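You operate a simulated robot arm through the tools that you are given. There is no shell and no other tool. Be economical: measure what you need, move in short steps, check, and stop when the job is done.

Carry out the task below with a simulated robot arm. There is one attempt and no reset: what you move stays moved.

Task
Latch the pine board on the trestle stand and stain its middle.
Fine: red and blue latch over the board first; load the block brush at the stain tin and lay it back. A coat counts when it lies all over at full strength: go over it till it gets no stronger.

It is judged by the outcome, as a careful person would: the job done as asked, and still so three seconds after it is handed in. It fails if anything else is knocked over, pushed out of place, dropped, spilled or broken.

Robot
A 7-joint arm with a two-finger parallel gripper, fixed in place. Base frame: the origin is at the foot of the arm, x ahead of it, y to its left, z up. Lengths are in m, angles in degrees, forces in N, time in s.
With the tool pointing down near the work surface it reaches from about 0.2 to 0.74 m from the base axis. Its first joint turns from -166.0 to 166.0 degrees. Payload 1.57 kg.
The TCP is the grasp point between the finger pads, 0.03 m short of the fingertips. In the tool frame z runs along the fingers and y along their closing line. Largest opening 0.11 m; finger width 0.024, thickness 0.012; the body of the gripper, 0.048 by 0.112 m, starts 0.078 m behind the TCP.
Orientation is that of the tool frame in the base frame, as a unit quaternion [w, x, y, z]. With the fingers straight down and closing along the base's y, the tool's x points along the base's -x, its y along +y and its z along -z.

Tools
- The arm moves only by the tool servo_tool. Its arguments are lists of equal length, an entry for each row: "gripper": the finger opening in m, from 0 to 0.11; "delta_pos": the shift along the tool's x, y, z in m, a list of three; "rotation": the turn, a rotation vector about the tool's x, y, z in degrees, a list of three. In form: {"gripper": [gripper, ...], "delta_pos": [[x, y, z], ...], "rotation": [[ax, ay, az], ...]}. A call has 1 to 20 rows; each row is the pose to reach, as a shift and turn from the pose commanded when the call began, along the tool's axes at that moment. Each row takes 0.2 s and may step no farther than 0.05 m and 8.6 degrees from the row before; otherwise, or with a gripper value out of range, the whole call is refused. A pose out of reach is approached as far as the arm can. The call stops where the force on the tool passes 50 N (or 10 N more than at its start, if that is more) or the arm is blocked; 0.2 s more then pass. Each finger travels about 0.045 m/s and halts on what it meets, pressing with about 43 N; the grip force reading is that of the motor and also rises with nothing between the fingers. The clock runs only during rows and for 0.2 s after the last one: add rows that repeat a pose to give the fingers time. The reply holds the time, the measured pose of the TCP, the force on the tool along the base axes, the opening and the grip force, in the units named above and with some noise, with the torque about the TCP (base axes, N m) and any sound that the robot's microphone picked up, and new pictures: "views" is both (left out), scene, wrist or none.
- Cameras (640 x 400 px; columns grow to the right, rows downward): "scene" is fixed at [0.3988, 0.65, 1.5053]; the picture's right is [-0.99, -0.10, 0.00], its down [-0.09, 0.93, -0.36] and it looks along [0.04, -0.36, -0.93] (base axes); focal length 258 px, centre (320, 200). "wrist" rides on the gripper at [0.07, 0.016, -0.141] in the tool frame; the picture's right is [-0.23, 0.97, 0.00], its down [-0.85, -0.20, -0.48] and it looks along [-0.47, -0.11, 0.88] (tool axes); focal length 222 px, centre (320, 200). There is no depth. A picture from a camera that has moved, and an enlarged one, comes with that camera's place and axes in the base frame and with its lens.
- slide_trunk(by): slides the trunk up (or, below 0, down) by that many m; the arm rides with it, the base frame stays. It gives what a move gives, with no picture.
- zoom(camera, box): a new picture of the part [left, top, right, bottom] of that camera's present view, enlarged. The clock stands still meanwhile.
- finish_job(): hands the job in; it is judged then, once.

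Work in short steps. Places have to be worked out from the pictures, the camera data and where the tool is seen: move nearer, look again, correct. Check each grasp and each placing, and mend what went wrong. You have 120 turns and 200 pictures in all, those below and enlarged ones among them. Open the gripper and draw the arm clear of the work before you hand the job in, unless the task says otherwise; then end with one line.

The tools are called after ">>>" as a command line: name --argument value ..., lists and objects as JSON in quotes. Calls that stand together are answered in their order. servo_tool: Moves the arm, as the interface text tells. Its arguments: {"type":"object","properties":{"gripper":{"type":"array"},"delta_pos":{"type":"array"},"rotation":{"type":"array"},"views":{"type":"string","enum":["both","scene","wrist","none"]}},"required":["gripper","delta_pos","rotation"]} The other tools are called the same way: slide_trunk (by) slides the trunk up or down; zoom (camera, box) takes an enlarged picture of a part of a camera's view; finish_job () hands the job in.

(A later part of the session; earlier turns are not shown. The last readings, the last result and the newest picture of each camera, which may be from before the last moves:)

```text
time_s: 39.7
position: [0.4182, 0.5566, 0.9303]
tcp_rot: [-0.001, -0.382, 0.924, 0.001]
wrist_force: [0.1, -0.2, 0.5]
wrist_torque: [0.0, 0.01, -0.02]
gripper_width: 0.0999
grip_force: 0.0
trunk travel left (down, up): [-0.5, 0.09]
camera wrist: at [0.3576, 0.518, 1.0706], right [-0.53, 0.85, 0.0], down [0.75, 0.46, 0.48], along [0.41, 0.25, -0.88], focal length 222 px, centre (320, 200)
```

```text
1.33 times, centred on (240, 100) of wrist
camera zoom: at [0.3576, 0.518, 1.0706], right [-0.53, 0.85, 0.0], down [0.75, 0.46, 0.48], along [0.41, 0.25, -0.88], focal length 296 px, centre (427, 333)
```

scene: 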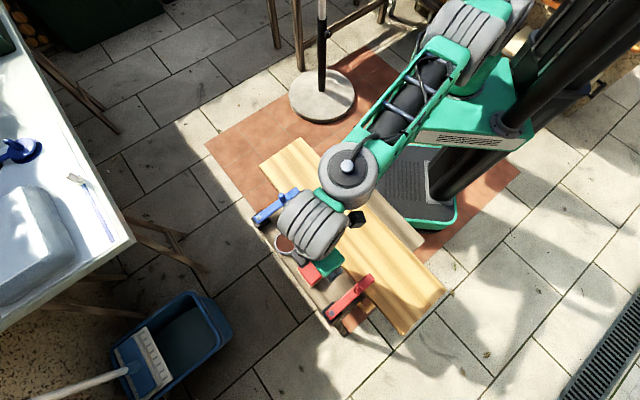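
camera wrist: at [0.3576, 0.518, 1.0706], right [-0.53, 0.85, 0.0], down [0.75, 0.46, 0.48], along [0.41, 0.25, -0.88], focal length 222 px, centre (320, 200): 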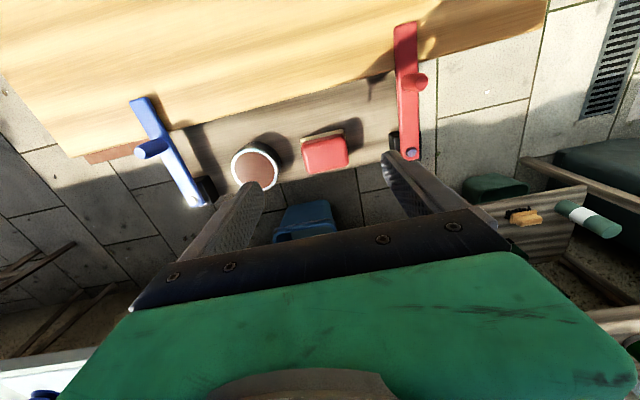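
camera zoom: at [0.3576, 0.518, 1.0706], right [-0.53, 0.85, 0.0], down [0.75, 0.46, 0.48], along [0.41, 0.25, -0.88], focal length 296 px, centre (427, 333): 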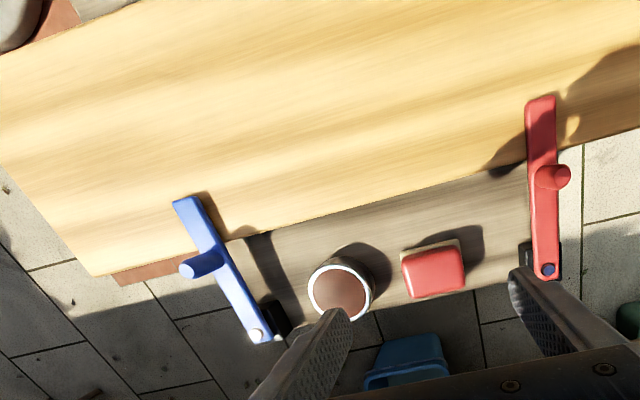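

The brush top is at about (0.441,0.576), z≈0.74, aligned with the board. I come down over it to check alignment.

>>> servo_tool --gripper '[0.1, 0.1, 0.1, 0.1]' --delta_pos '[[-0.015, -0.0025, 0.04], [-0.03, -0.0025, 0.08], [-0.03, -0.0025, 0.12], [-0.03, -0.0025, 0.12]]' --rotation '[[0, 0, 0], [0, 0, 0], [0, 0, 0], [0, 0, 0]]'

>>> zoom --camera "wrist" --box '[200, 60, 440, 210]'

```text
time_s: 40.7
position: [0.4373, 0.5752, 0.8109]
tcp_rot: [-0.001, -0.382, 0.924, 0.001]
wrist_force: [-0.6, 0.9, -0.7]
wrist_torque: [0.0, 0.04, 0.0]
gripper_width: 0.0999
grip_force: 0.1
trunk travel left (down, up): [-0.5, 0.09]
camera wrist: at [0.3778, 0.5363, 0.9506], right [-0.53, 0.85, 0.0], down [0.75, 0.46, 0.48], along [0.41, 0.25, -0.88], focal length 222 px, centre (320, 200)
```

scene: 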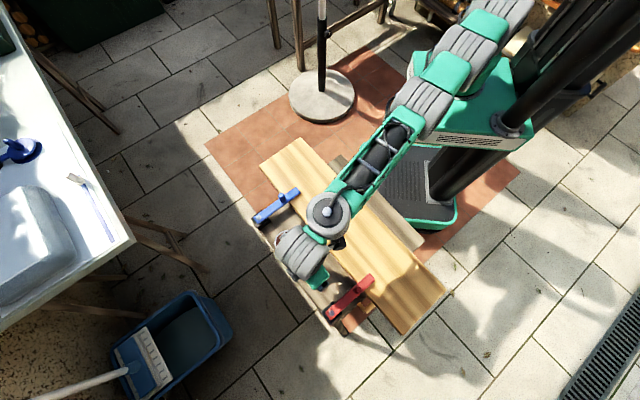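
wrist: 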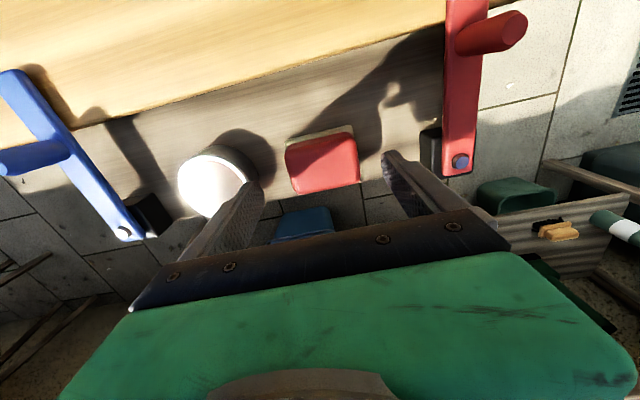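

```text
2.67 times, centred on (320, 135) of wrist
camera zoom: at [0.3778, 0.5363, 0.9506], right [-0.53, 0.85, 0.0], down [0.75, 0.46, 0.48], along [0.41, 0.25, -0.88], focal length 592 px, centre (320, 373)
```

zoom: 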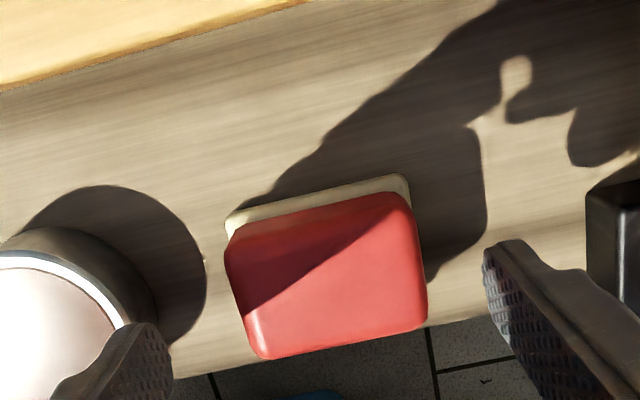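

The tool is right over the brush. I narrow to 0.08 to clear the tin, descend, and grip.

>>> servo_tool --gripper '[0.08, 0.08, 0.08, 0.08, 0.06, 0.04, 0.04, 0.04]' --delta_pos '[[0, 0, 0], [0, 0, 0.02], [0, 0, 0.04], [0, 0, 0.053], [0, 0, 0.053], [0, 0, 0.053], [0, 0, 0.053], [0, 0, 0.053]]' --rotation '[[0, 0, 0], [0, 0, 0], [0, 0, 0], [0, 0, 0], [0, 0, 0], [0, 0, 0], [0, 0, 0], [0, 0, 0]]' --views "wrist"

>>> zoom --camera "wrist" --box '[200, 60, 440, 210]'

```text
time_s: 42.5
position: [0.4358, 0.572, 0.761]
tcp_rot: [0.003, -0.383, 0.924, 0.003]
wrist_force: [5.4, 4.3, 26.5]
wrist_torque: [0.05, -0.06, 0.03]
gripper_width: 0.0652
grip_force: 40.2
out of reach, approached as far as the arm can: row 2, 3, 4, 5, 6, 7, 8
trunk travel left (down, up): [-0.5, 0.09]
camera wrist: at [0.3753, 0.531, 0.9019], right [-0.53, 0.85, 0.01], down [0.74, 0.46, 0.49], along [0.41, 0.26, -0.87], focal length 222 px, centre (320, 200)
```

wrist: 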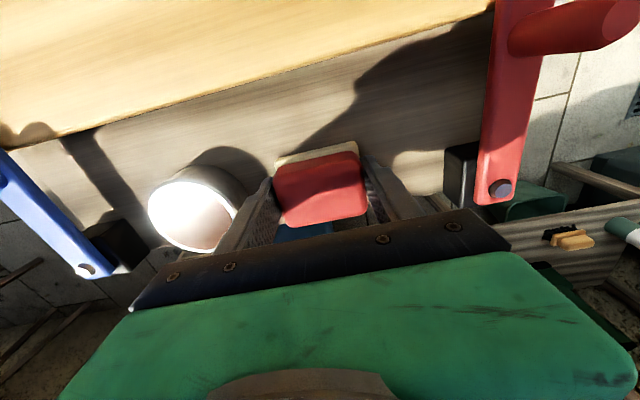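

```text
2.67 times, centred on (320, 135) of wrist
camera zoom: at [0.3753, 0.531, 0.9019], right [-0.53, 0.85, 0.01], down [0.74, 0.46, 0.49], along [0.41, 0.26, -0.87], focal length 592 px, centre (320, 373)
```

zoom: 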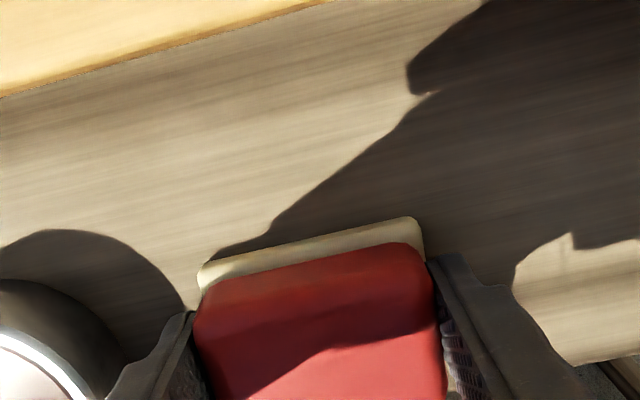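

The brush is gripped (0.065 wide). I lift it slightly to relieve the load and then 6 cm up, and look.

>>> servo_tool --gripper '[0.03, 0.03, 0.03, 0.03]' --delta_pos '[[0, 0, -0.004], [0, 0, -0.02], [0, 0, -0.05], [0, 0, -0.07]]' --rotation '[[0, 0, 0], [0, 0, 0], [0, 0, 0], [0, 0, 0]]' --views "wrist"

>>> zoom --camera "scene" --box '[240, 220, 360, 310]'

>>> zoom --camera "wrist" --box '[120, 60, 440, 260]'

```text
time_s: 43.5
position: [0.4352, 0.5656, 0.8274]
tcp_rot: [-0.001, -0.382, 0.924, 0.0]
wrist_force: [0.1, -0.6, -0.2]
wrist_torque: [0.03, 0.02, -0.01]
gripper_width: 0.0647
grip_force: 43.2
trunk travel left (down, up): [-0.5, 0.09]
camera wrist: at [0.3748, 0.5286, 0.9678], right [-0.53, 0.85, 0.0], down [0.75, 0.46, 0.48], along [0.4, 0.25, -0.88], focal length 222 px, centre (320, 200)
```

wrist: 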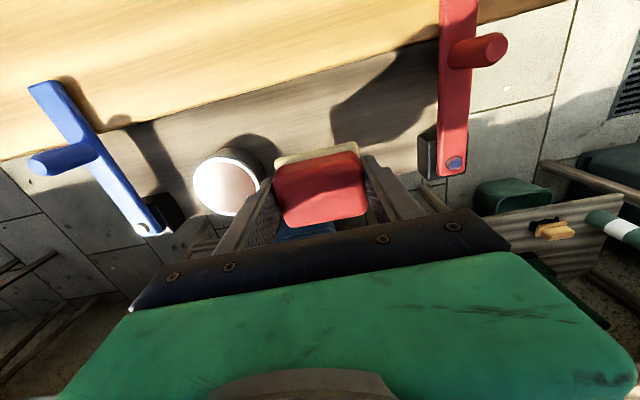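

```text
4.44 times, centred on (300, 265) of scene
camera zoom: at [0.3988, 0.65, 1.5053], right [-0.99, -0.1, 0.0], down [-0.09, 0.93, -0.36], along [0.04, -0.36, -0.93], focal length 1148 px, centre (409, -89)
```

zoom: 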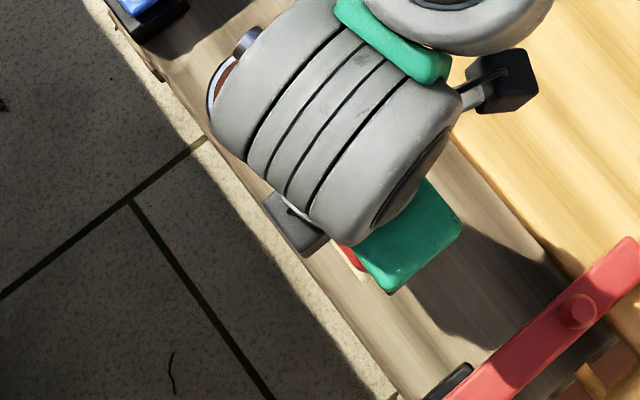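

```text
2.00 times, centred on (280, 160) of wrist
camera zoom: at [0.3748, 0.5286, 0.9678], right [-0.53, 0.85, 0.0], down [0.75, 0.46, 0.48], along [0.4, 0.25, -0.88], focal length 444 px, centre (400, 280)
```

zoom: 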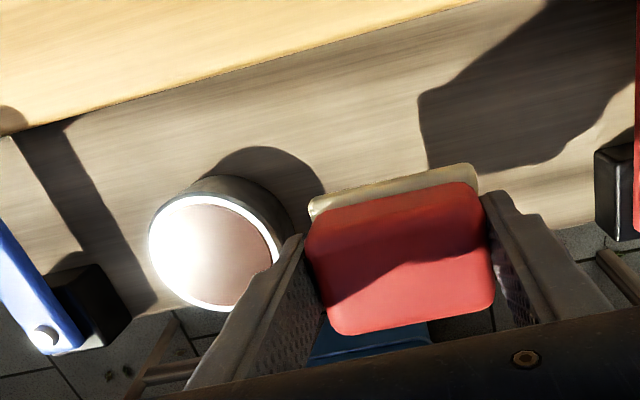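

The brush is held. I move above the tin (centre ≈(0.515,0.496)), and lower the trunk for better reach there.

>>> servo_tool --gripper '[0.03, 0.03, 0.03, 0.03, 0.03]' --delta_pos '[[0, 0, -0.04], [0, -0.035, -0.07], [0, -0.07, -0.07], [0.0, -0.1056, -0.07], [0.0, -0.1056, -0.07]]' --rotation '[[0, 0, 0], [0, 0, 0], [0, 0, 0], [0, 0, 0], [0, 0, 0]]' --views "none"

>>> slide_trunk --by -0.08

>>> zoom --camera "wrist" --box '[120, 60, 440, 260]'

>>> zoom --camera "scene" --box '[220, 180, 340, 270]'

```text
time_s: 44.7
position: [0.5107, 0.4947, 0.8976]
tcp_rot: [0.0, -0.384, 0.924, 0.0]
wrist_force: [-0.2, -0.8, -1.3]
wrist_torque: [0.04, 0.01, -0.02]
gripper_width: 0.0651
grip_force: 42.7
trunk travel left (down, up): [-0.5, 0.09]
```

```text
time_s: 45.8
position: [0.5119, 0.4941, 0.8188]
tcp_rot: [-0.001, -0.382, 0.924, 0.001]
wrist_force: [-0.4, 0.6, -0.3]
wrist_torque: [0.0, 0.0, -0.02]
gripper_width: 0.0648
grip_force: 43.4
trunk travel left (down, up): [-0.42, 0.17]
```

```text
2.00 times, centred on (280, 160) of wrist
camera zoom: at [0.4504, 0.4551, 0.9584], right [-0.53, 0.85, 0.0], down [0.75, 0.46, 0.48], along [0.41, 0.25, -0.88], focal length 444 px, centre (400, 280)
```

zoom: 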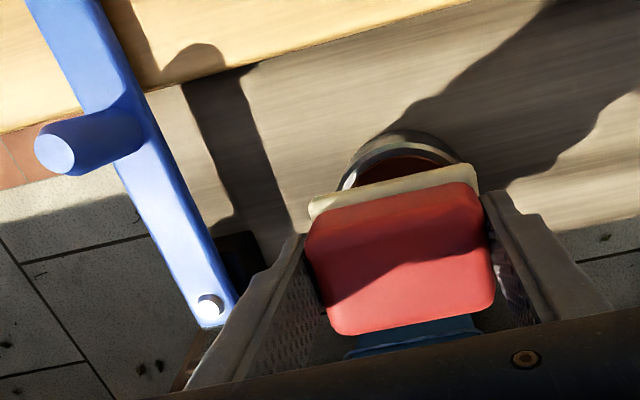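

```text
4.44 times, centred on (280, 225) of scene
camera zoom: at [0.3988, 0.65, 1.5053], right [-0.99, -0.1, 0.0], down [-0.09, 0.93, -0.36], along [0.04, -0.36, -0.93], focal length 1148 px, centre (498, 89)
```

zoom: 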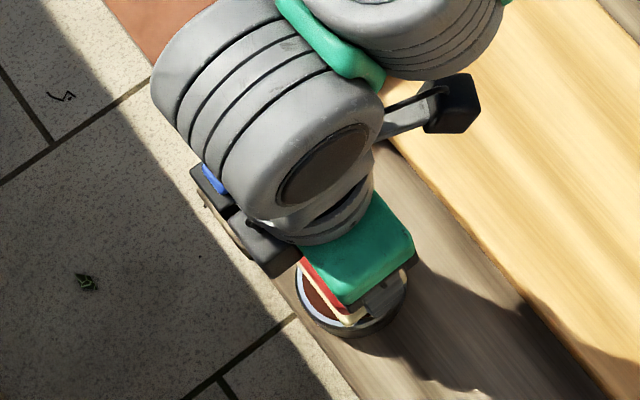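

Positioned over the tin. I lower in small steps watching the force.

>>> servo_tool --gripper '[0.03, 0.03, 0.03]' --delta_pos '[[0, 0, 0.015], [0, 0, 0.03], [0, 0, 0.03]]' --rotation '[[0, 0, 0], [0, 0, 0], [0, 0, 0]]' --views "none"

>>> zoom --camera "wrist" --box '[200, 60, 440, 210]'

>>> zoom --camera "scene" --box '[240, 210, 320, 270]'

```text
time_s: 46.6
position: [0.5114, 0.4947, 0.7951]
tcp_rot: [0.005, -0.383, 0.924, 0.004]
wrist_force: [-2.5, -2.6, 39.1]
wrist_torque: [-0.45, 0.5, 0.04]
gripper_width: 0.0648
grip_force: 43.3
trunk travel left (down, up): [-0.42, 0.17]
```

```text
2.67 times, centred on (320, 135) of wrist
camera zoom: at [0.4495, 0.4546, 0.9355], right [-0.53, 0.85, 0.0], down [0.74, 0.46, 0.49], along [0.41, 0.26, -0.87], focal length 592 px, centre (320, 373)
```

zoom: 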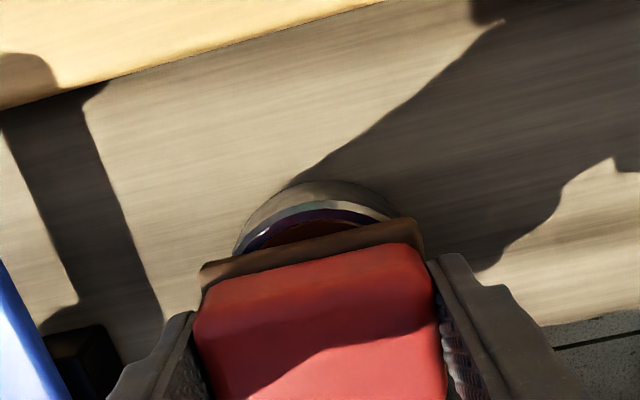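

```text
6.67 times, centred on (280, 240) of scene
camera zoom: at [0.3988, 0.65, 1.5053], right [-0.99, -0.1, 0.0], down [-0.09, 0.93, -0.36], along [0.04, -0.36, -0.93], focal length 1722 px, centre (587, -67)
```

zoom: 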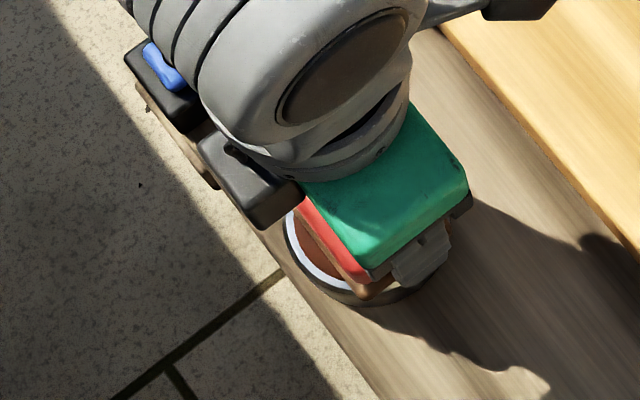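

The bristles turned brown: loaded. I lift off the tin and move over the board's middle, then inspect the board for any marked area.

>>> servo_tool --gripper '[0.03, 0.03, 0.03, 0.03, 0.03, 0.03]' --delta_pos '[[0, 0, -0.02], [0, 0, -0.05], [0, 0, -0.075], [0.03, 0.01, -0.1], [0.07, 0.03, -0.12], [0.07, 0.03, -0.12]]' --rotation '[[0, 0, 0], [0, 0, 0], [0, 0, 0], [0, 0, 0], [0, 0, 0], [0, 0, 0]]'

>>> zoom --camera "wrist" --box '[120, 0, 520, 250]'

```text
time_s: 48.0
position: [0.4412, 0.4651, 0.9066]
tcp_rot: [0.001, -0.382, 0.924, 0.001]
wrist_force: [0.1, -0.4, -1.3]
wrist_torque: [0.04, 0.01, 0.01]
gripper_width: 0.0649
grip_force: 42.6
trunk travel left (down, up): [-0.42, 0.17]
camera wrist: at [0.3805, 0.4257, 1.0471], right [-0.53, 0.85, 0.0], down [0.75, 0.46, 0.48], along [0.41, 0.25, -0.88], focal length 222 px, centre (320, 200)
```

scene: 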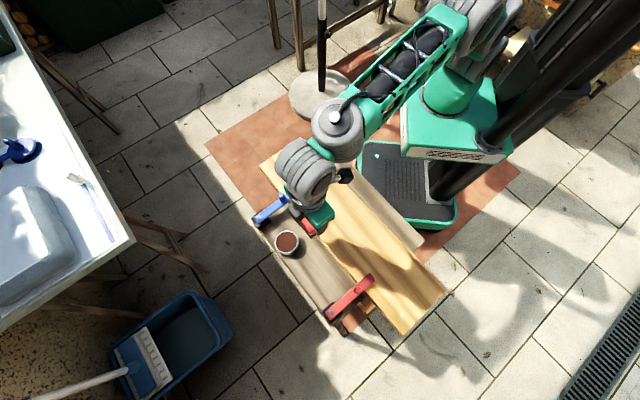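
wrist: 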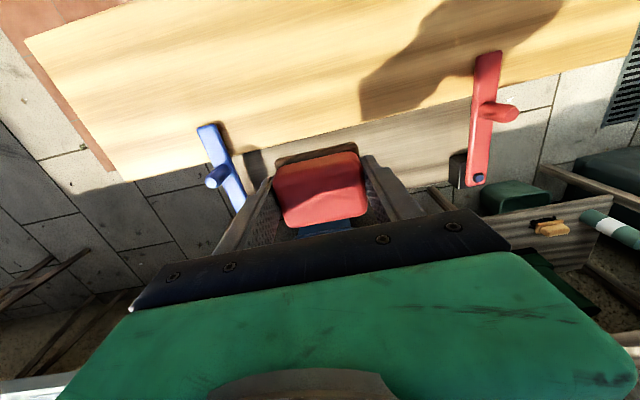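

```text
1.60 times, centred on (320, 125) of wrist
camera zoom: at [0.3805, 0.4257, 1.0471], right [-0.53, 0.85, 0.0], down [0.75, 0.46, 0.48], along [0.41, 0.25, -0.88], focal length 355 px, centre (320, 320)
```

zoom: 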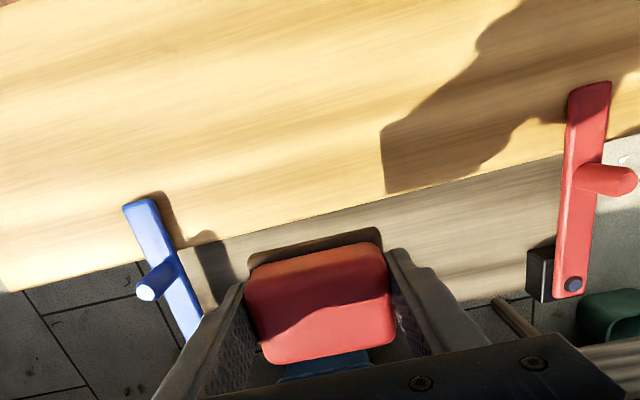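

No marking on the board, so the middle is the stretch between the latches. I go to the board's centre and feel for contact.

>>> servo_tool --gripper '[0.03, 0.03, 0.03, 0.03, 0.03, 0.03, 0.03, 0.03, 0.03]' --delta_pos '[[0.04, 0.01, 0.02], [0.08, 0.025, 0.04], [0.101, 0.032, 0.07], [0.101, 0.032, 0.1], [0.101, 0.032, 0.108], [0.101, 0.032, 0.112], [0.101, 0.032, 0.116], [0.101, 0.032, 0.118], [0.101, 0.032, 0.118]]' --rotation '[[0, 0, 0], [0, 0, 0], [0, 0, 0], [0, 0, 0], [0, 0, 0], [0, 0, 0], [0, 0, 0], [0, 0, 0], [0, 0, 0]]'

```text
time_s: 50.0
position: [0.3459, 0.4175, 0.7913]
tcp_rot: [0.0, -0.383, 0.924, 0.001]
wrist_force: [0.3, -0.4, 1.8]
wrist_torque: [-0.04, -0.11, -0.04]
gripper_width: 0.0649
grip_force: 43.0
trunk travel left (down, up): [-0.42, 0.17]
camera wrist: at [0.2854, 0.3783, 0.9308], right [-0.53, 0.85, 0.0], down [0.75, 0.46, 0.48], along [0.41, 0.25, -0.88], focal length 222 px, centre (320, 200)
```

scene: 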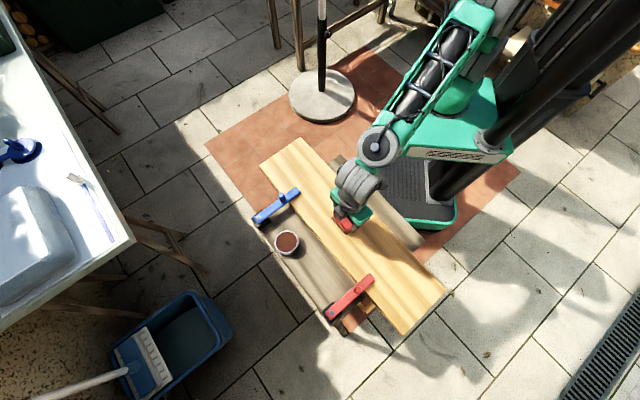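
wrist: 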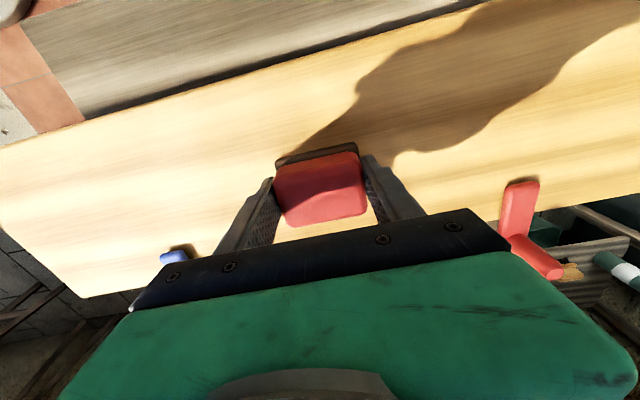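

Just touching. I press 3 mm more and do a short stroke along the grain to see the mark.

>>> servo_tool --gripper '[0.03, 0.03, 0.03, 0.03, 0.03]' --delta_pos '[[0, 0, 0.003], [0, 0.02, 0.003], [0, 0.04, 0.003], [0, 0.06, 0.003], [0, 0.08, 0.003]]' --rotation '[[0, 0, 0], [0, 0, 0], [0, 0, 0], [0, 0, 0], [0, 0, 0]]'

>>> zoom --camera "wrist" --box '[120, 40, 520, 290]'

```text
time_s: 51.2
position: [0.2894, 0.473, 0.7905]
tcp_rot: [0.001, -0.382, 0.924, 0.002]
wrist_force: [4.5, -4.7, 27.5]
wrist_torque: [-0.22, -0.68, -0.13]
gripper_width: 0.0648
grip_force: 42.7
trunk travel left (down, up): [-0.42, 0.17]
camera wrist: at [0.2279, 0.4346, 0.9303], right [-0.53, 0.85, 0.0], down [0.75, 0.46, 0.48], along [0.41, 0.26, -0.88], focal length 222 px, centre (320, 200)
```

scene: 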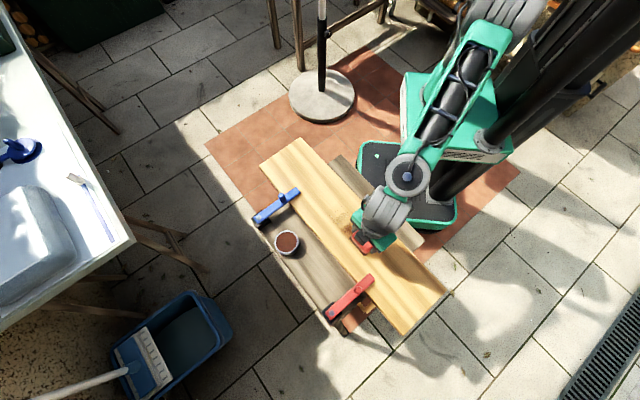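
wrist: 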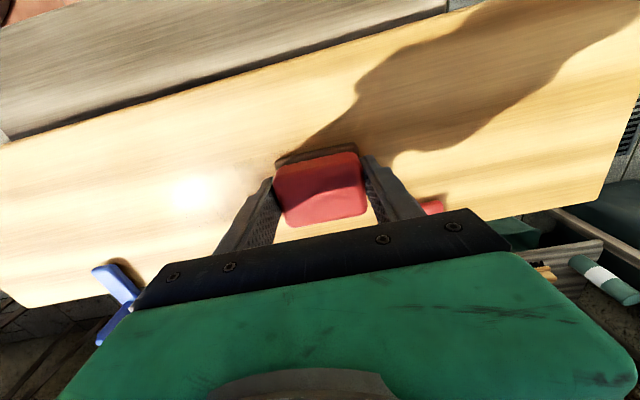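

```text
1.60 times, centred on (320, 165) of wrist
camera zoom: at [0.2279, 0.4346, 0.9303], right [-0.53, 0.85, 0.0], down [0.75, 0.46, 0.48], along [0.41, 0.26, -0.88], focal length 355 px, centre (320, 256)
```

zoom: 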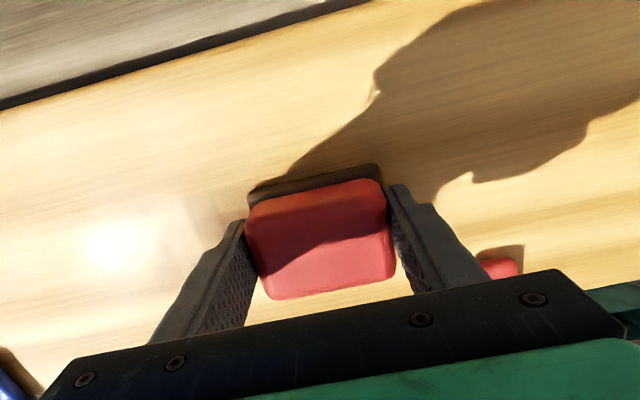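

>>> zoom --camera "scene" --box '[300, 170, 420, 260]'

```text
4.44 times, centred on (360, 215) of scene
camera zoom: at [0.3988, 0.65, 1.5053], right [-0.99, -0.1, 0.0], down [-0.09, 0.93, -0.36], along [0.04, -0.36, -0.93], focal length 1148 px, centre (142, 133)
```

zoom: 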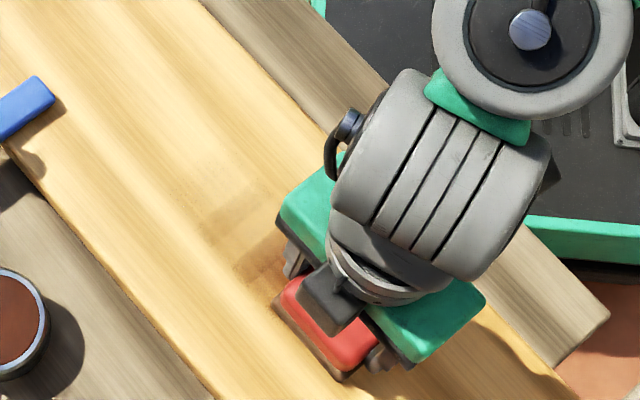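

The stroke leaves a light brown film that builds up. I run full-length passes on this lane, back and forth between the latches.

>>> servo_tool --gripper '[0.03, 0.03, 0.03, 0.03, 0.03, 0.03, 0.03, 0.03, 0.03, 0.03, 0.03, 0.03, 0.03, 0.03, 0.03, 0.03, 0.03]' --delta_pos '[[0, 0.015, 0], [0, -0.009, 0], [0, -0.034, 0], [0, -0.058, 0], [0, -0.083, 0], [0, -0.107, 0], [0, -0.132, 0], [0, -0.156, 0], [0, -0.18, 0], [0, -0.156, 0], [0, -0.132, 0], [0, -0.107, 0], [0, -0.083, 0], [0, -0.058, 0], [0, -0.034, 0], [0, -0.009, 0], [0, 0.015, 0]]' --rotation '[[0, 0, 0], [0, 0, 0], [0, 0, 0], [0, 0, 0], [0, 0, 0], [0, 0, 0], [0, 0, 0], [0, 0, 0], [0, 0, 0], [0, 0, 0], [0, 0, 0], [0, 0, 0], [0, 0, 0], [0, 0, 0], [0, 0, 0], [0, 0, 0], [0, 0, 0]]' --views "none"

>>> zoom --camera "scene" --box '[280, 160, 440, 280]'

```text
time_s: 53.4
position: [0.4155, 0.3528, 0.79]
tcp_rot: [0.006, -0.376, 0.926, 0.0]
wrist_force: [5.1, -2.2, 12.8]
wrist_torque: [0.05, 0.32, -0.02]
gripper_width: 0.0649
grip_force: 43.1
trunk travel left (down, up): [-0.42, 0.17]
stopped in row 10: the force on the tool passed its limit at 51 N (the readings are from after the stop); the commanded pose is now the measured one
```

```text
3.33 times, centred on (360, 220) of scene
camera zoom: at [0.3988, 0.65, 1.5053], right [-0.99, -0.1, 0.0], down [-0.09, 0.93, -0.36], along [0.04, -0.36, -0.93], focal length 861 px, centre (187, 133)
```

zoom: 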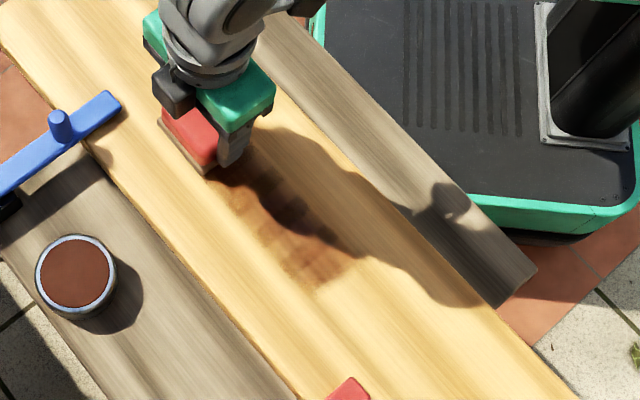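

The force limit tripped on the reversal, but the stain is building nicely; it seems to take only up to U≈0.13, so there's a bounded patch. I run back along the lane with lighter pressure.

>>> servo_tool --gripper '[0.03, 0.03, 0.03, 0.03, 0.03, 0.03, 0.03, 0.03, 0.03, 0.03, 0.03]' --delta_pos '[[0, 0.01, 0], [0, 0.03, 0], [0, 0.05, 0], [0, 0.07, 0], [0, 0.09, 0], [0, 0.11, 0], [0, 0.13, 0], [0, 0.15, 0], [0, 0.17, 0], [0, 0.18, -0.01], [0, 0.18, -0.06]]' --rotation '[[0, 0, -0.8], [0, 0, -0.8], [0, 0, -0.8], [0, 0, -0.8], [0, 0, -0.8], [0, 0, -0.8], [0, 0, -0.8], [0, 0, -0.8], [0, 0, -0.8], [0, 0, -0.8], [0, 0, -0.8]]' --views "none"

>>> zoom --camera "scene" --box '[280, 160, 440, 280]'

>>> zoom --camera "wrist" --box '[0, 0, 400, 250]'

```text
time_s: 55.8
position: [0.2867, 0.4807, 0.8459]
tcp_rot: [0.0, -0.385, 0.923, -0.002]
wrist_force: [0.4, -0.1, -0.9]
wrist_torque: [0.0, -0.01, 0.02]
gripper_width: 0.0647
grip_force: 43.1
trunk travel left (down, up): [-0.42, 0.17]
```

```text
3.33 times, centred on (360, 220) of scene
camera zoom: at [0.3988, 0.65, 1.5053], right [-0.99, -0.1, 0.0], down [-0.09, 0.93, -0.36], along [0.04, -0.36, -0.93], focal length 861 px, centre (187, 133)
```

zoom: 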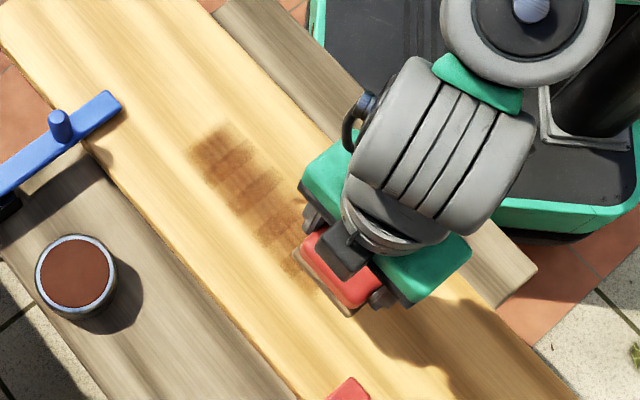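

```text
1.60 times, centred on (200, 125) of wrist
camera zoom: at [0.2256, 0.4425, 0.986], right [-0.53, 0.85, -0.01], down [0.74, 0.47, 0.48], along [0.41, 0.25, -0.88], focal length 355 px, centre (512, 320)
```

zoom: 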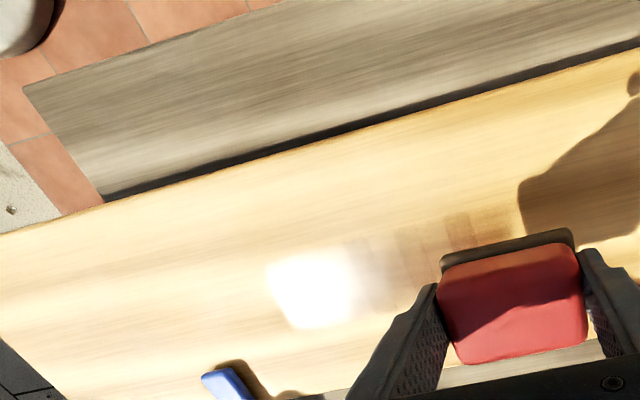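

The stain takes between U≈-0.04 and 0.13 — a patch centred on the board. Next lane, 4 cm further in.

>>> servo_tool --gripper '[0.03, 0.03, 0.03, 0.03, 0.03, 0.03, 0.03, 0.03, 0.03, 0.03, 0.03, 0.03, 0.03, 0.03, 0.03, 0.03, 0.03, 0.03, 0.03, 0.03]' --delta_pos '[[0.03, 0, 0.02], [0.0395, 0, 0.05], [0.0395, 0, 0.0565], [0.0395, -0.02, 0.0565], [0.0395, -0.04, 0.0565], [0.0395, -0.06, 0.0565], [0.0395, -0.08, 0.0565], [0.0395, -0.1, 0.0565], [0.0395, -0.12, 0.0565], [0.0395, -0.14, 0.0565], [0.0395, -0.16, 0.0565], [0.0395, -0.18, 0.0565], [0.0395, -0.157, 0.0565], [0.0395, -0.133, 0.0565], [0.0395, -0.11, 0.0565], [0.0395, -0.087, 0.0565], [0.0395, -0.063, 0.0565], [0.0395, -0.04, 0.0565], [0.0395, -0.02, 0.0565], [0.0395, 0, 0.0565]]' --rotation '[[0, 0, 0], [0, 0, 0], [0, 0, 0], [0, 0, 0], [0, 0, 0], [0, 0, 0], [0, 0, 0], [0, 0, 0], [0, 0, 0], [0, 0, 0], [0, 0, 0], [0, 0, 0], [0, 0, 0], [0, 0, 0], [0, 0, 0], [0, 0, 0], [0, 0, 0], [0, 0, 0], [0, 0, 0], [0, 0, 0]]' --views "none"

>>> zoom --camera "scene" --box '[280, 160, 440, 280]'

```text
time_s: 60.0
position: [0.2603, 0.4547, 0.7915]
tcp_rot: [0.003, -0.383, 0.924, -0.001]
wrist_force: [0.4, 0.2, -0.4]
wrist_torque: [-0.01, -0.05, -0.02]
gripper_width: 0.065
grip_force: 43.2
trunk travel left (down, up): [-0.42, 0.17]
```

```text
3.33 times, centred on (360, 220) of scene
camera zoom: at [0.3988, 0.65, 1.5053], right [-0.99, -0.1, 0.0], down [-0.09, 0.93, -0.36], along [0.04, -0.36, -0.93], focal length 861 px, centre (187, 133)
```

zoom: 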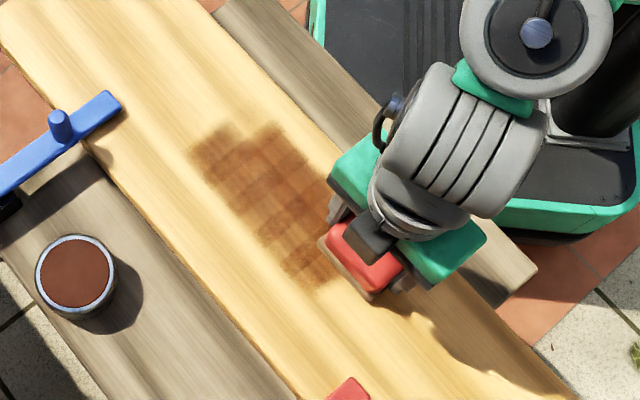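

Good coverage. I go one more lane inward with 2 mm more pressure, to find the patch's inner limit.

>>> servo_tool --gripper '[0.03, 0.03, 0.03, 0.03, 0.03, 0.03, 0.03, 0.03, 0.03, 0.03, 0.03, 0.03, 0.03, 0.03, 0.03, 0.03, 0.03, 0.03, 0.03]' --delta_pos '[[0.027, 0, 0.002], [0.027, -0.02, 0.002], [0.027, -0.04, 0.002], [0.027, -0.06, 0.002], [0.027, -0.08, 0.002], [0.027, -0.1, 0.002], [0.027, -0.12, 0.002], [0.027, -0.14, 0.002], [0.027, -0.16, 0.002], [0.027, -0.18, 0.002], [0.027, -0.16, 0.002], [0.027, -0.14, 0.002], [0.027, -0.12, 0.002], [0.027, -0.1, 0.002], [0.027, -0.08, 0.002], [0.027, -0.06, 0.002], [0.027, -0.04, 0.002], [0.027, -0.02, 0.002], [0.027, 0, 0.002]]' --rotation '[[0, 0, 0], [0, 0, 0], [0, 0, 0], [0, 0, 0], [0, 0, 0], [0, 0, 0], [0, 0, 0], [0, 0, 0], [0, 0, 0], [0, 0, 0], [0, 0, 0], [0, 0, 0], [0, 0, 0], [0, 0, 0], [0, 0, 0], [0, 0, 0], [0, 0, 0], [0, 0, 0], [0, 0, 0]]' --views "none"

>>> zoom --camera "scene" --box '[280, 160, 440, 280]'

```text
time_s: 64.0
position: [0.2391, 0.4338, 0.7901]
tcp_rot: [0.005, -0.384, 0.923, 0.0]
wrist_force: [3.2, -3.2, 20.9]
wrist_torque: [0.05, 0.08, -0.11]
gripper_width: 0.065
grip_force: 42.8
trunk travel left (down, up): [-0.42, 0.17]
```

```text
3.33 times, centred on (360, 220) of scene
camera zoom: at [0.3988, 0.65, 1.5053], right [-0.99, -0.1, 0.0], down [-0.09, 0.93, -0.36], along [0.04, -0.36, -0.93], focal length 861 px, centre (187, 133)
```

zoom: 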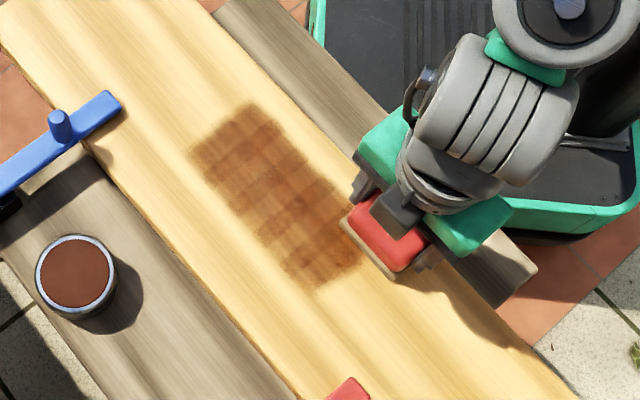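

The patch's inner edge is W≈0.487, so its outer should be ≈0.60. The brush looks paler; I check it.

>>> zoom --camera "wrist" --box '[240, 120, 400, 220]'

```text
4.00 times, centred on (320, 170) of wrist
camera zoom: at [0.1784, 0.3948, 0.93], right [-0.53, 0.85, 0.0], down [0.74, 0.46, 0.48], along [0.41, 0.26, -0.87], focal length 888 px, centre (320, 320)
```

zoom: 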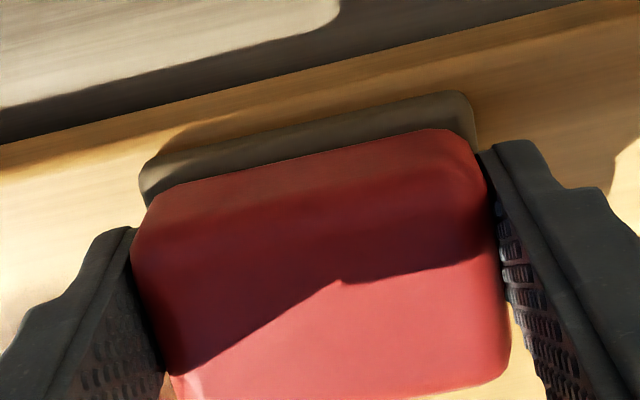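

It's depleted, so I go back to reload at the tin.

>>> servo_tool --gripper '[0.03, 0.03, 0.03, 0.03, 0.03, 0.03, 0.03, 0.03, 0.03, 0.03, 0.03, 0.03, 0.03]' --delta_pos '[[0, 0, -0.045], [0, 0, -0.085], [-0.039, -0.025, -0.085], [-0.079, -0.05, -0.085], [-0.118, -0.075, -0.085], [-0.157, -0.1, -0.085], [-0.196, -0.125, -0.085], [-0.2356, -0.1495, -0.085], [-0.2356, -0.1495, -0.04], [-0.2356, -0.1495, -0.02], [-0.2356, -0.1495, -0.01], [-0.2356, -0.1495, -0.005], [-0.2356, -0.1495, -0.005]]' --rotation '[[0, 0, 0], [0, 0, 0], [0, 0, 0], [0, 0, 0], [0, 0, 0], [0, 0, 0], [0, 0, 0], [0, 0, 0], [0, 0, 0], [0, 0, 0], [0, 0, 0], [0, 0, 0], [0, 0, 0]]' --views "none"

>>> zoom --camera "scene" --box '[240, 170, 400, 290]'

>>> zoom --camera "wrist" --box '[200, 60, 440, 210]'

```text
time_s: 66.8
position: [0.5144, 0.4956, 0.7962]
tcp_rot: [0.005, -0.383, 0.924, 0.0]
wrist_force: [0.4, -0.9, 7.5]
wrist_torque: [0.08, 0.24, 0.02]
gripper_width: 0.065
grip_force: 42.7
trunk travel left (down, up): [-0.42, 0.17]
```

```text
3.33 times, centred on (320, 230) of scene
camera zoom: at [0.3988, 0.65, 1.5053], right [-0.99, -0.1, 0.0], down [-0.09, 0.93, -0.36], along [0.04, -0.36, -0.93], focal length 861 px, centre (320, 100)
```

zoom: 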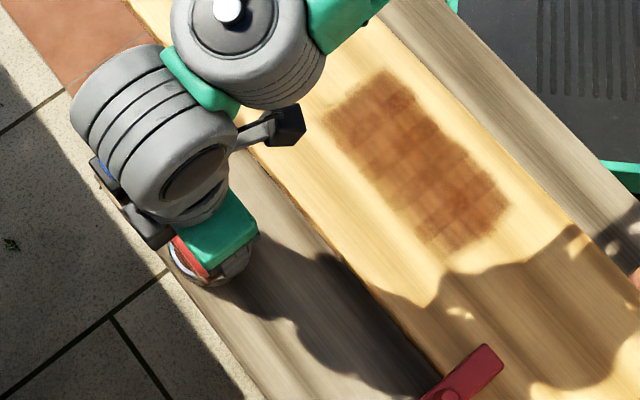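

```text
2.67 times, centred on (320, 135) of wrist
camera zoom: at [0.4513, 0.4569, 0.9361], right [-0.53, 0.85, 0.0], down [0.74, 0.46, 0.49], along [0.41, 0.26, -0.87], focal length 592 px, centre (320, 373)
```

zoom: 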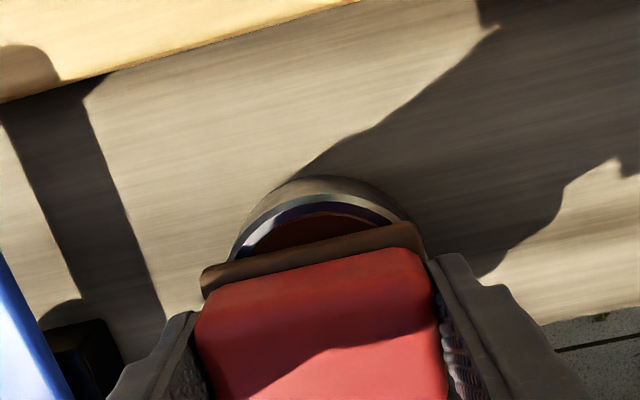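

Reloaded. Now the outer lane (brush centre W≈0.584).

>>> servo_tool --gripper '[0.03, 0.03, 0.03, 0.03, 0.03, 0.03, 0.03, 0.03, 0.03, 0.03, 0.03, 0.03, 0.03, 0.03, 0.03, 0.03, 0.03]' --delta_pos '[[0, 0, -0.03], [0, 0, -0.06], [0.045, -0.012, -0.06], [0.09, -0.025, -0.06], [0.134, -0.037, -0.06], [0.134, -0.037, -0.02], [0.134, -0.037, 0], [0.134, -0.037, 0.006], [0.134, -0.016, 0.006], [0.134, 0.005, 0.006], [0.134, 0.026, 0.006], [0.134, 0.046, 0.006], [0.134, 0.067, 0.006], [0.134, 0.088, 0.006], [0.134, 0.109, 0.006], [0.134, 0.13, 0.006], [0.134, 0.15, 0.006]]' --rotation '[[0, 0, 0], [0, 0, 0], [0, 0, 0], [0, 0, 0], [0, 0, 0], [0, 0, 0], [0, 0, 0], [0, 0, 0], [0, 0, 0], [0, 0, 0], [0, 0, 0], [0, 0, 0], [0, 0, 0], [0, 0, 0], [0, 0, 0], [0, 0, 0], [0, 0, 0]]' --views "none"

>>> zoom --camera "scene" --box '[280, 160, 440, 280]'

```text
time_s: 70.4
position: [0.3126, 0.507, 0.7892]
tcp_rot: [0.005, -0.382, 0.924, 0.001]
wrist_force: [5.0, -5.4, 27.6]
wrist_torque: [-0.21, 0.14, -0.05]
gripper_width: 0.065
grip_force: 42.9
trunk travel left (down, up): [-0.42, 0.17]
```

```text
3.33 times, centred on (360, 220) of scene
camera zoom: at [0.3988, 0.65, 1.5053], right [-0.99, -0.1, 0.0], down [-0.09, 0.93, -0.36], along [0.04, -0.36, -0.93], focal length 861 px, centre (187, 133)
```

zoom: 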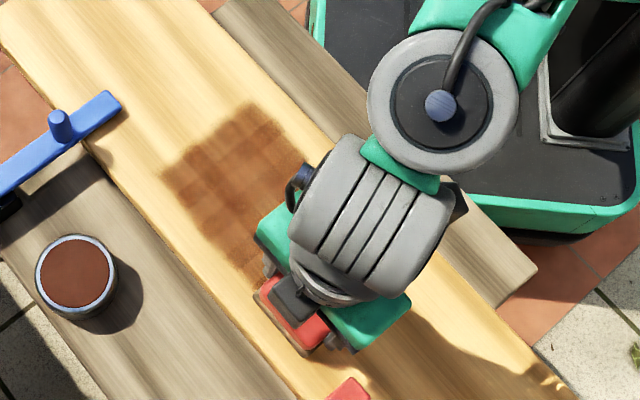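

>>> servo_tool --gripper '[0.03, 0.03, 0.03, 0.03, 0.03, 0.03, 0.03, 0.03, 0.03, 0.03, 0.03, 0.03, 0.03, 0.03, 0.03, 0.03, 0.03, 0.03, 0.03]' --delta_pos '[[0, -0.021, 0], [0, -0.042, 0], [0, -0.063, 0], [0, -0.083, 0], [0, -0.104, 0], [0, -0.125, 0], [0, -0.146, 0], [0, -0.167, 0], [0, -0.187, 0], [0.02, -0.187, -0.0005], [0.02, -0.167, -0.0005], [0.02, -0.146, -0.0005], [0.02, -0.125, -0.0005], [0.02, -0.104, -0.0005], [0.02, -0.083, -0.0005], [0.02, -0.063, -0.0005], [0.02, -0.042, -0.0005], [0.02, -0.021, -0.0005], [0.02, 0, -0.0005]]' --rotation '[[0, 0, 0], [0, 0, 0], [0, 0, 0], [0, 0, 0], [0, 0, 0], [0, 0, 0], [0, 0, 0], [0, 0, 0], [0, 0, 0], [0, 0, 0], [0, 0, 0], [0, 0, 0], [0, 0, 0], [0, 0, 0], [0, 0, 0], [0, 0, 0], [0, 0, 0], [0, 0, 0], [0, 0, 0]]' --views "none"

>>> zoom --camera "scene" --box '[280, 160, 440, 280]'

```text
time_s: 74.4
position: [0.2984, 0.4934, 0.7899]
tcp_rot: [0.004, -0.383, 0.924, 0.001]
wrist_force: [5.9, -5.5, 29.2]
wrist_torque: [0.04, 0.02, -0.1]
gripper_width: 0.0648
grip_force: 42.7
trunk travel left (down, up): [-0.42, 0.17]
```

```text
3.33 times, centred on (360, 220) of scene
camera zoom: at [0.3988, 0.65, 1.5053], right [-0.99, -0.1, 0.0], down [-0.09, 0.93, -0.36], along [0.04, -0.36, -0.93], focal length 861 px, centre (187, 133)
```

zoom: 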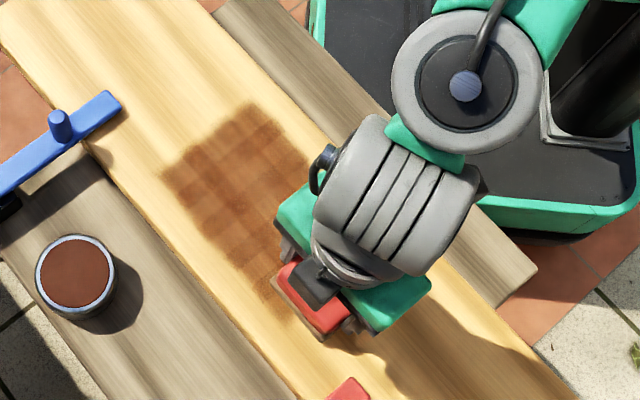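

>>> servo_tool --gripper '[0.03, 0.03, 0.03, 0.03, 0.03, 0.03, 0.03, 0.03, 0.03, 0.03, 0.03, 0.03, 0.03, 0.03, 0.03, 0.03, 0.03, 0.03, 0.03, 0.03]' --delta_pos '[[0.02, 0, 0], [0.02, -0.021, 0], [0.02, -0.042, 0], [0.02, -0.063, 0], [0.02, -0.083, 0], [0.02, -0.104, 0], [0.02, -0.125, 0], [0.02, -0.146, 0], [0.02, -0.167, 0], [0.02, -0.187, 0], [0.04, -0.187, 0], [0.04, -0.167, 0], [0.04, -0.146, 0], [0.04, -0.125, 0], [0.04, -0.104, 0], [0.04, -0.083, 0], [0.04, -0.063, 0], [0.04, -0.042, 0], [0.04, -0.021, 0], [0.04, 0, 0]]' --rotation '[[0, 0, 0], [0, 0, 0], [0, 0, 0], [0, 0, 0], [0, 0, 0], [0, 0, 0], [0, 0, 0], [0, 0, 0], [0, 0, 0], [0, 0, 0], [0, 0, 0], [0, 0, 0], [0, 0, 0], [0, 0, 0], [0, 0, 0], [0, 0, 0], [0, 0, 0], [0, 0, 0], [0, 0, 0], [0, 0, 0]]' --views "none"

>>> zoom --camera "scene" --box '[280, 160, 440, 280]'

>>> zoom --camera "wrist" --box '[240, 120, 400, 220]'

```text
time_s: 78.6
position: [0.2696, 0.4627, 0.7898]
tcp_rot: [0.003, -0.383, 0.924, 0.0]
wrist_force: [5.4, -6.4, 27.0]
wrist_torque: [-0.09, 0.1, -0.06]
gripper_width: 0.0648
grip_force: 43.0
trunk travel left (down, up): [-0.42, 0.17]
```

```text
3.33 times, centred on (360, 220) of scene
camera zoom: at [0.3988, 0.65, 1.5053], right [-0.99, -0.1, 0.0], down [-0.09, 0.93, -0.36], along [0.04, -0.36, -0.93], focal length 861 px, centre (187, 133)
```

zoom: 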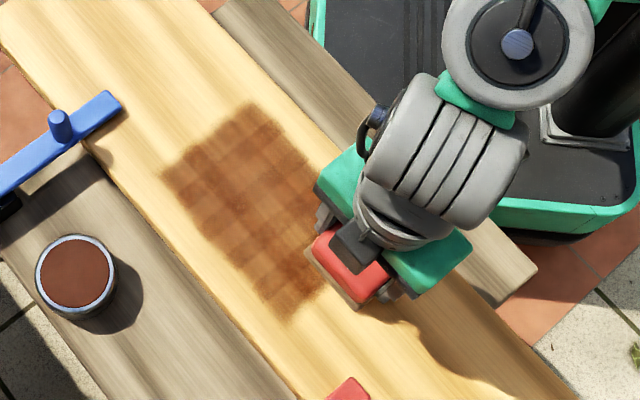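

```text
4.00 times, centred on (320, 170) of wrist
camera zoom: at [0.2078, 0.4241, 0.9298], right [-0.53, 0.85, 0.0], down [0.74, 0.46, 0.48], along [0.41, 0.26, -0.87], focal length 888 px, centre (320, 320)
```

zoom: 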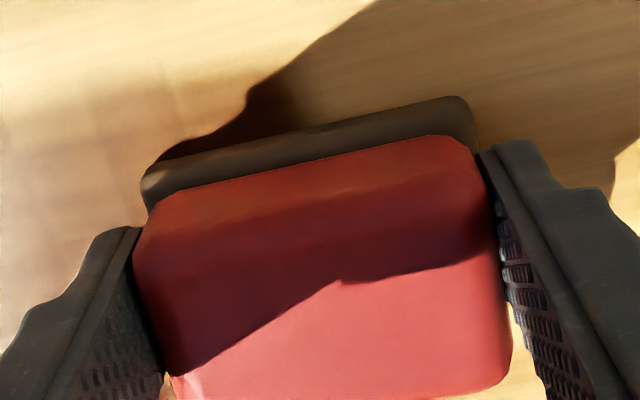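

The brush is spent again and the tone is uneven; another reload.

>>> servo_tool --gripper '[0.03, 0.03, 0.03, 0.03, 0.03, 0.03, 0.03, 0.03, 0.03, 0.03, 0.03, 0.03, 0.03, 0.03, 0.03]' --delta_pos '[[0, 0, -0.045], [0, 0, -0.085], [-0.033, -0.025, -0.085], [-0.065, -0.05, -0.085], [-0.098, -0.075, -0.085], [-0.13, -0.1, -0.085], [-0.163, -0.125, -0.085], [-0.1957, -0.149, -0.085], [-0.1957, -0.149, -0.04], [-0.1957, -0.149, -0.02], [-0.1957, -0.149, -0.01], [-0.1957, -0.149, -0.004], [-0.1957, -0.149, -0.004], [-0.1957, -0.149, -0.03], [-0.1957, -0.149, -0.065]]' --rotation '[[0, 0, 0], [0, 0, 0], [0, 0, 0], [0, 0, 0], [0, 0, 0], [0, 0, 0], [0, 0, 0], [0, 0, 0], [0, 0, 0], [0, 0, 0], [0, 0, 0], [0, 0, 0], [0, 0, 0], [0, 0, 0], [0, 0, 0]]' --views "none"

>>> zoom --camera "scene" --box '[310, 170, 390, 230]'

>>> zoom --camera "wrist" --box '[240, 120, 400, 220]'

```text
time_s: 81.8
position: [0.5126, 0.4973, 0.8563]
tcp_rot: [0.003, -0.384, 0.923, -0.001]
wrist_force: [0.3, -0.9, -1.4]
wrist_torque: [-0.02, -0.05, 0.0]
gripper_width: 0.0649
grip_force: 43.0
trunk travel left (down, up): [-0.42, 0.17]
```

```text
6.67 times, centred on (350, 200) of scene
camera zoom: at [0.3988, 0.65, 1.5053], right [-0.99, -0.1, 0.0], down [-0.09, 0.93, -0.36], along [0.04, -0.36, -0.93], focal length 1722 px, centre (120, 200)
```

zoom: 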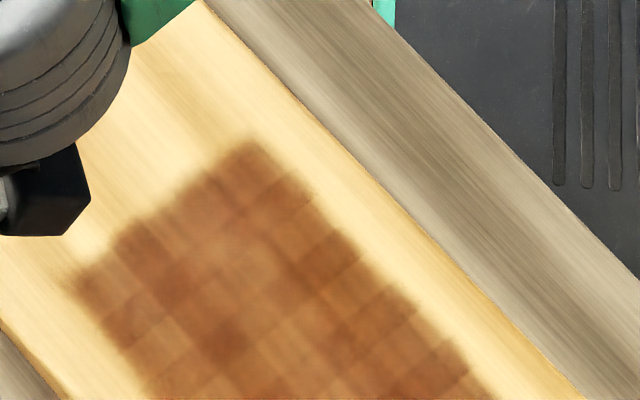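

```text
4.00 times, centred on (320, 170) of wrist
camera zoom: at [0.4511, 0.4579, 0.9959], right [-0.53, 0.85, 0.0], down [0.74, 0.47, 0.48], along [0.41, 0.25, -0.88], focal length 888 px, centre (320, 320)
```

zoom: 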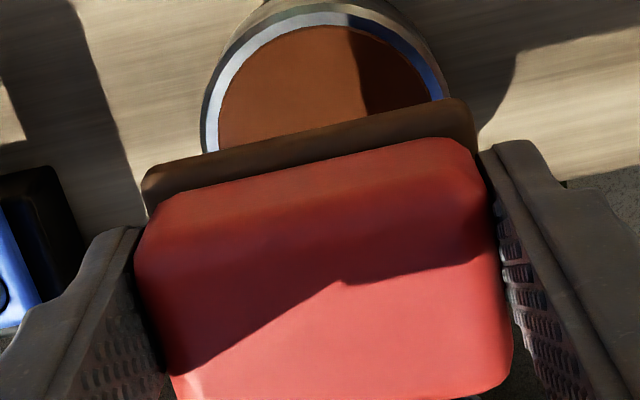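

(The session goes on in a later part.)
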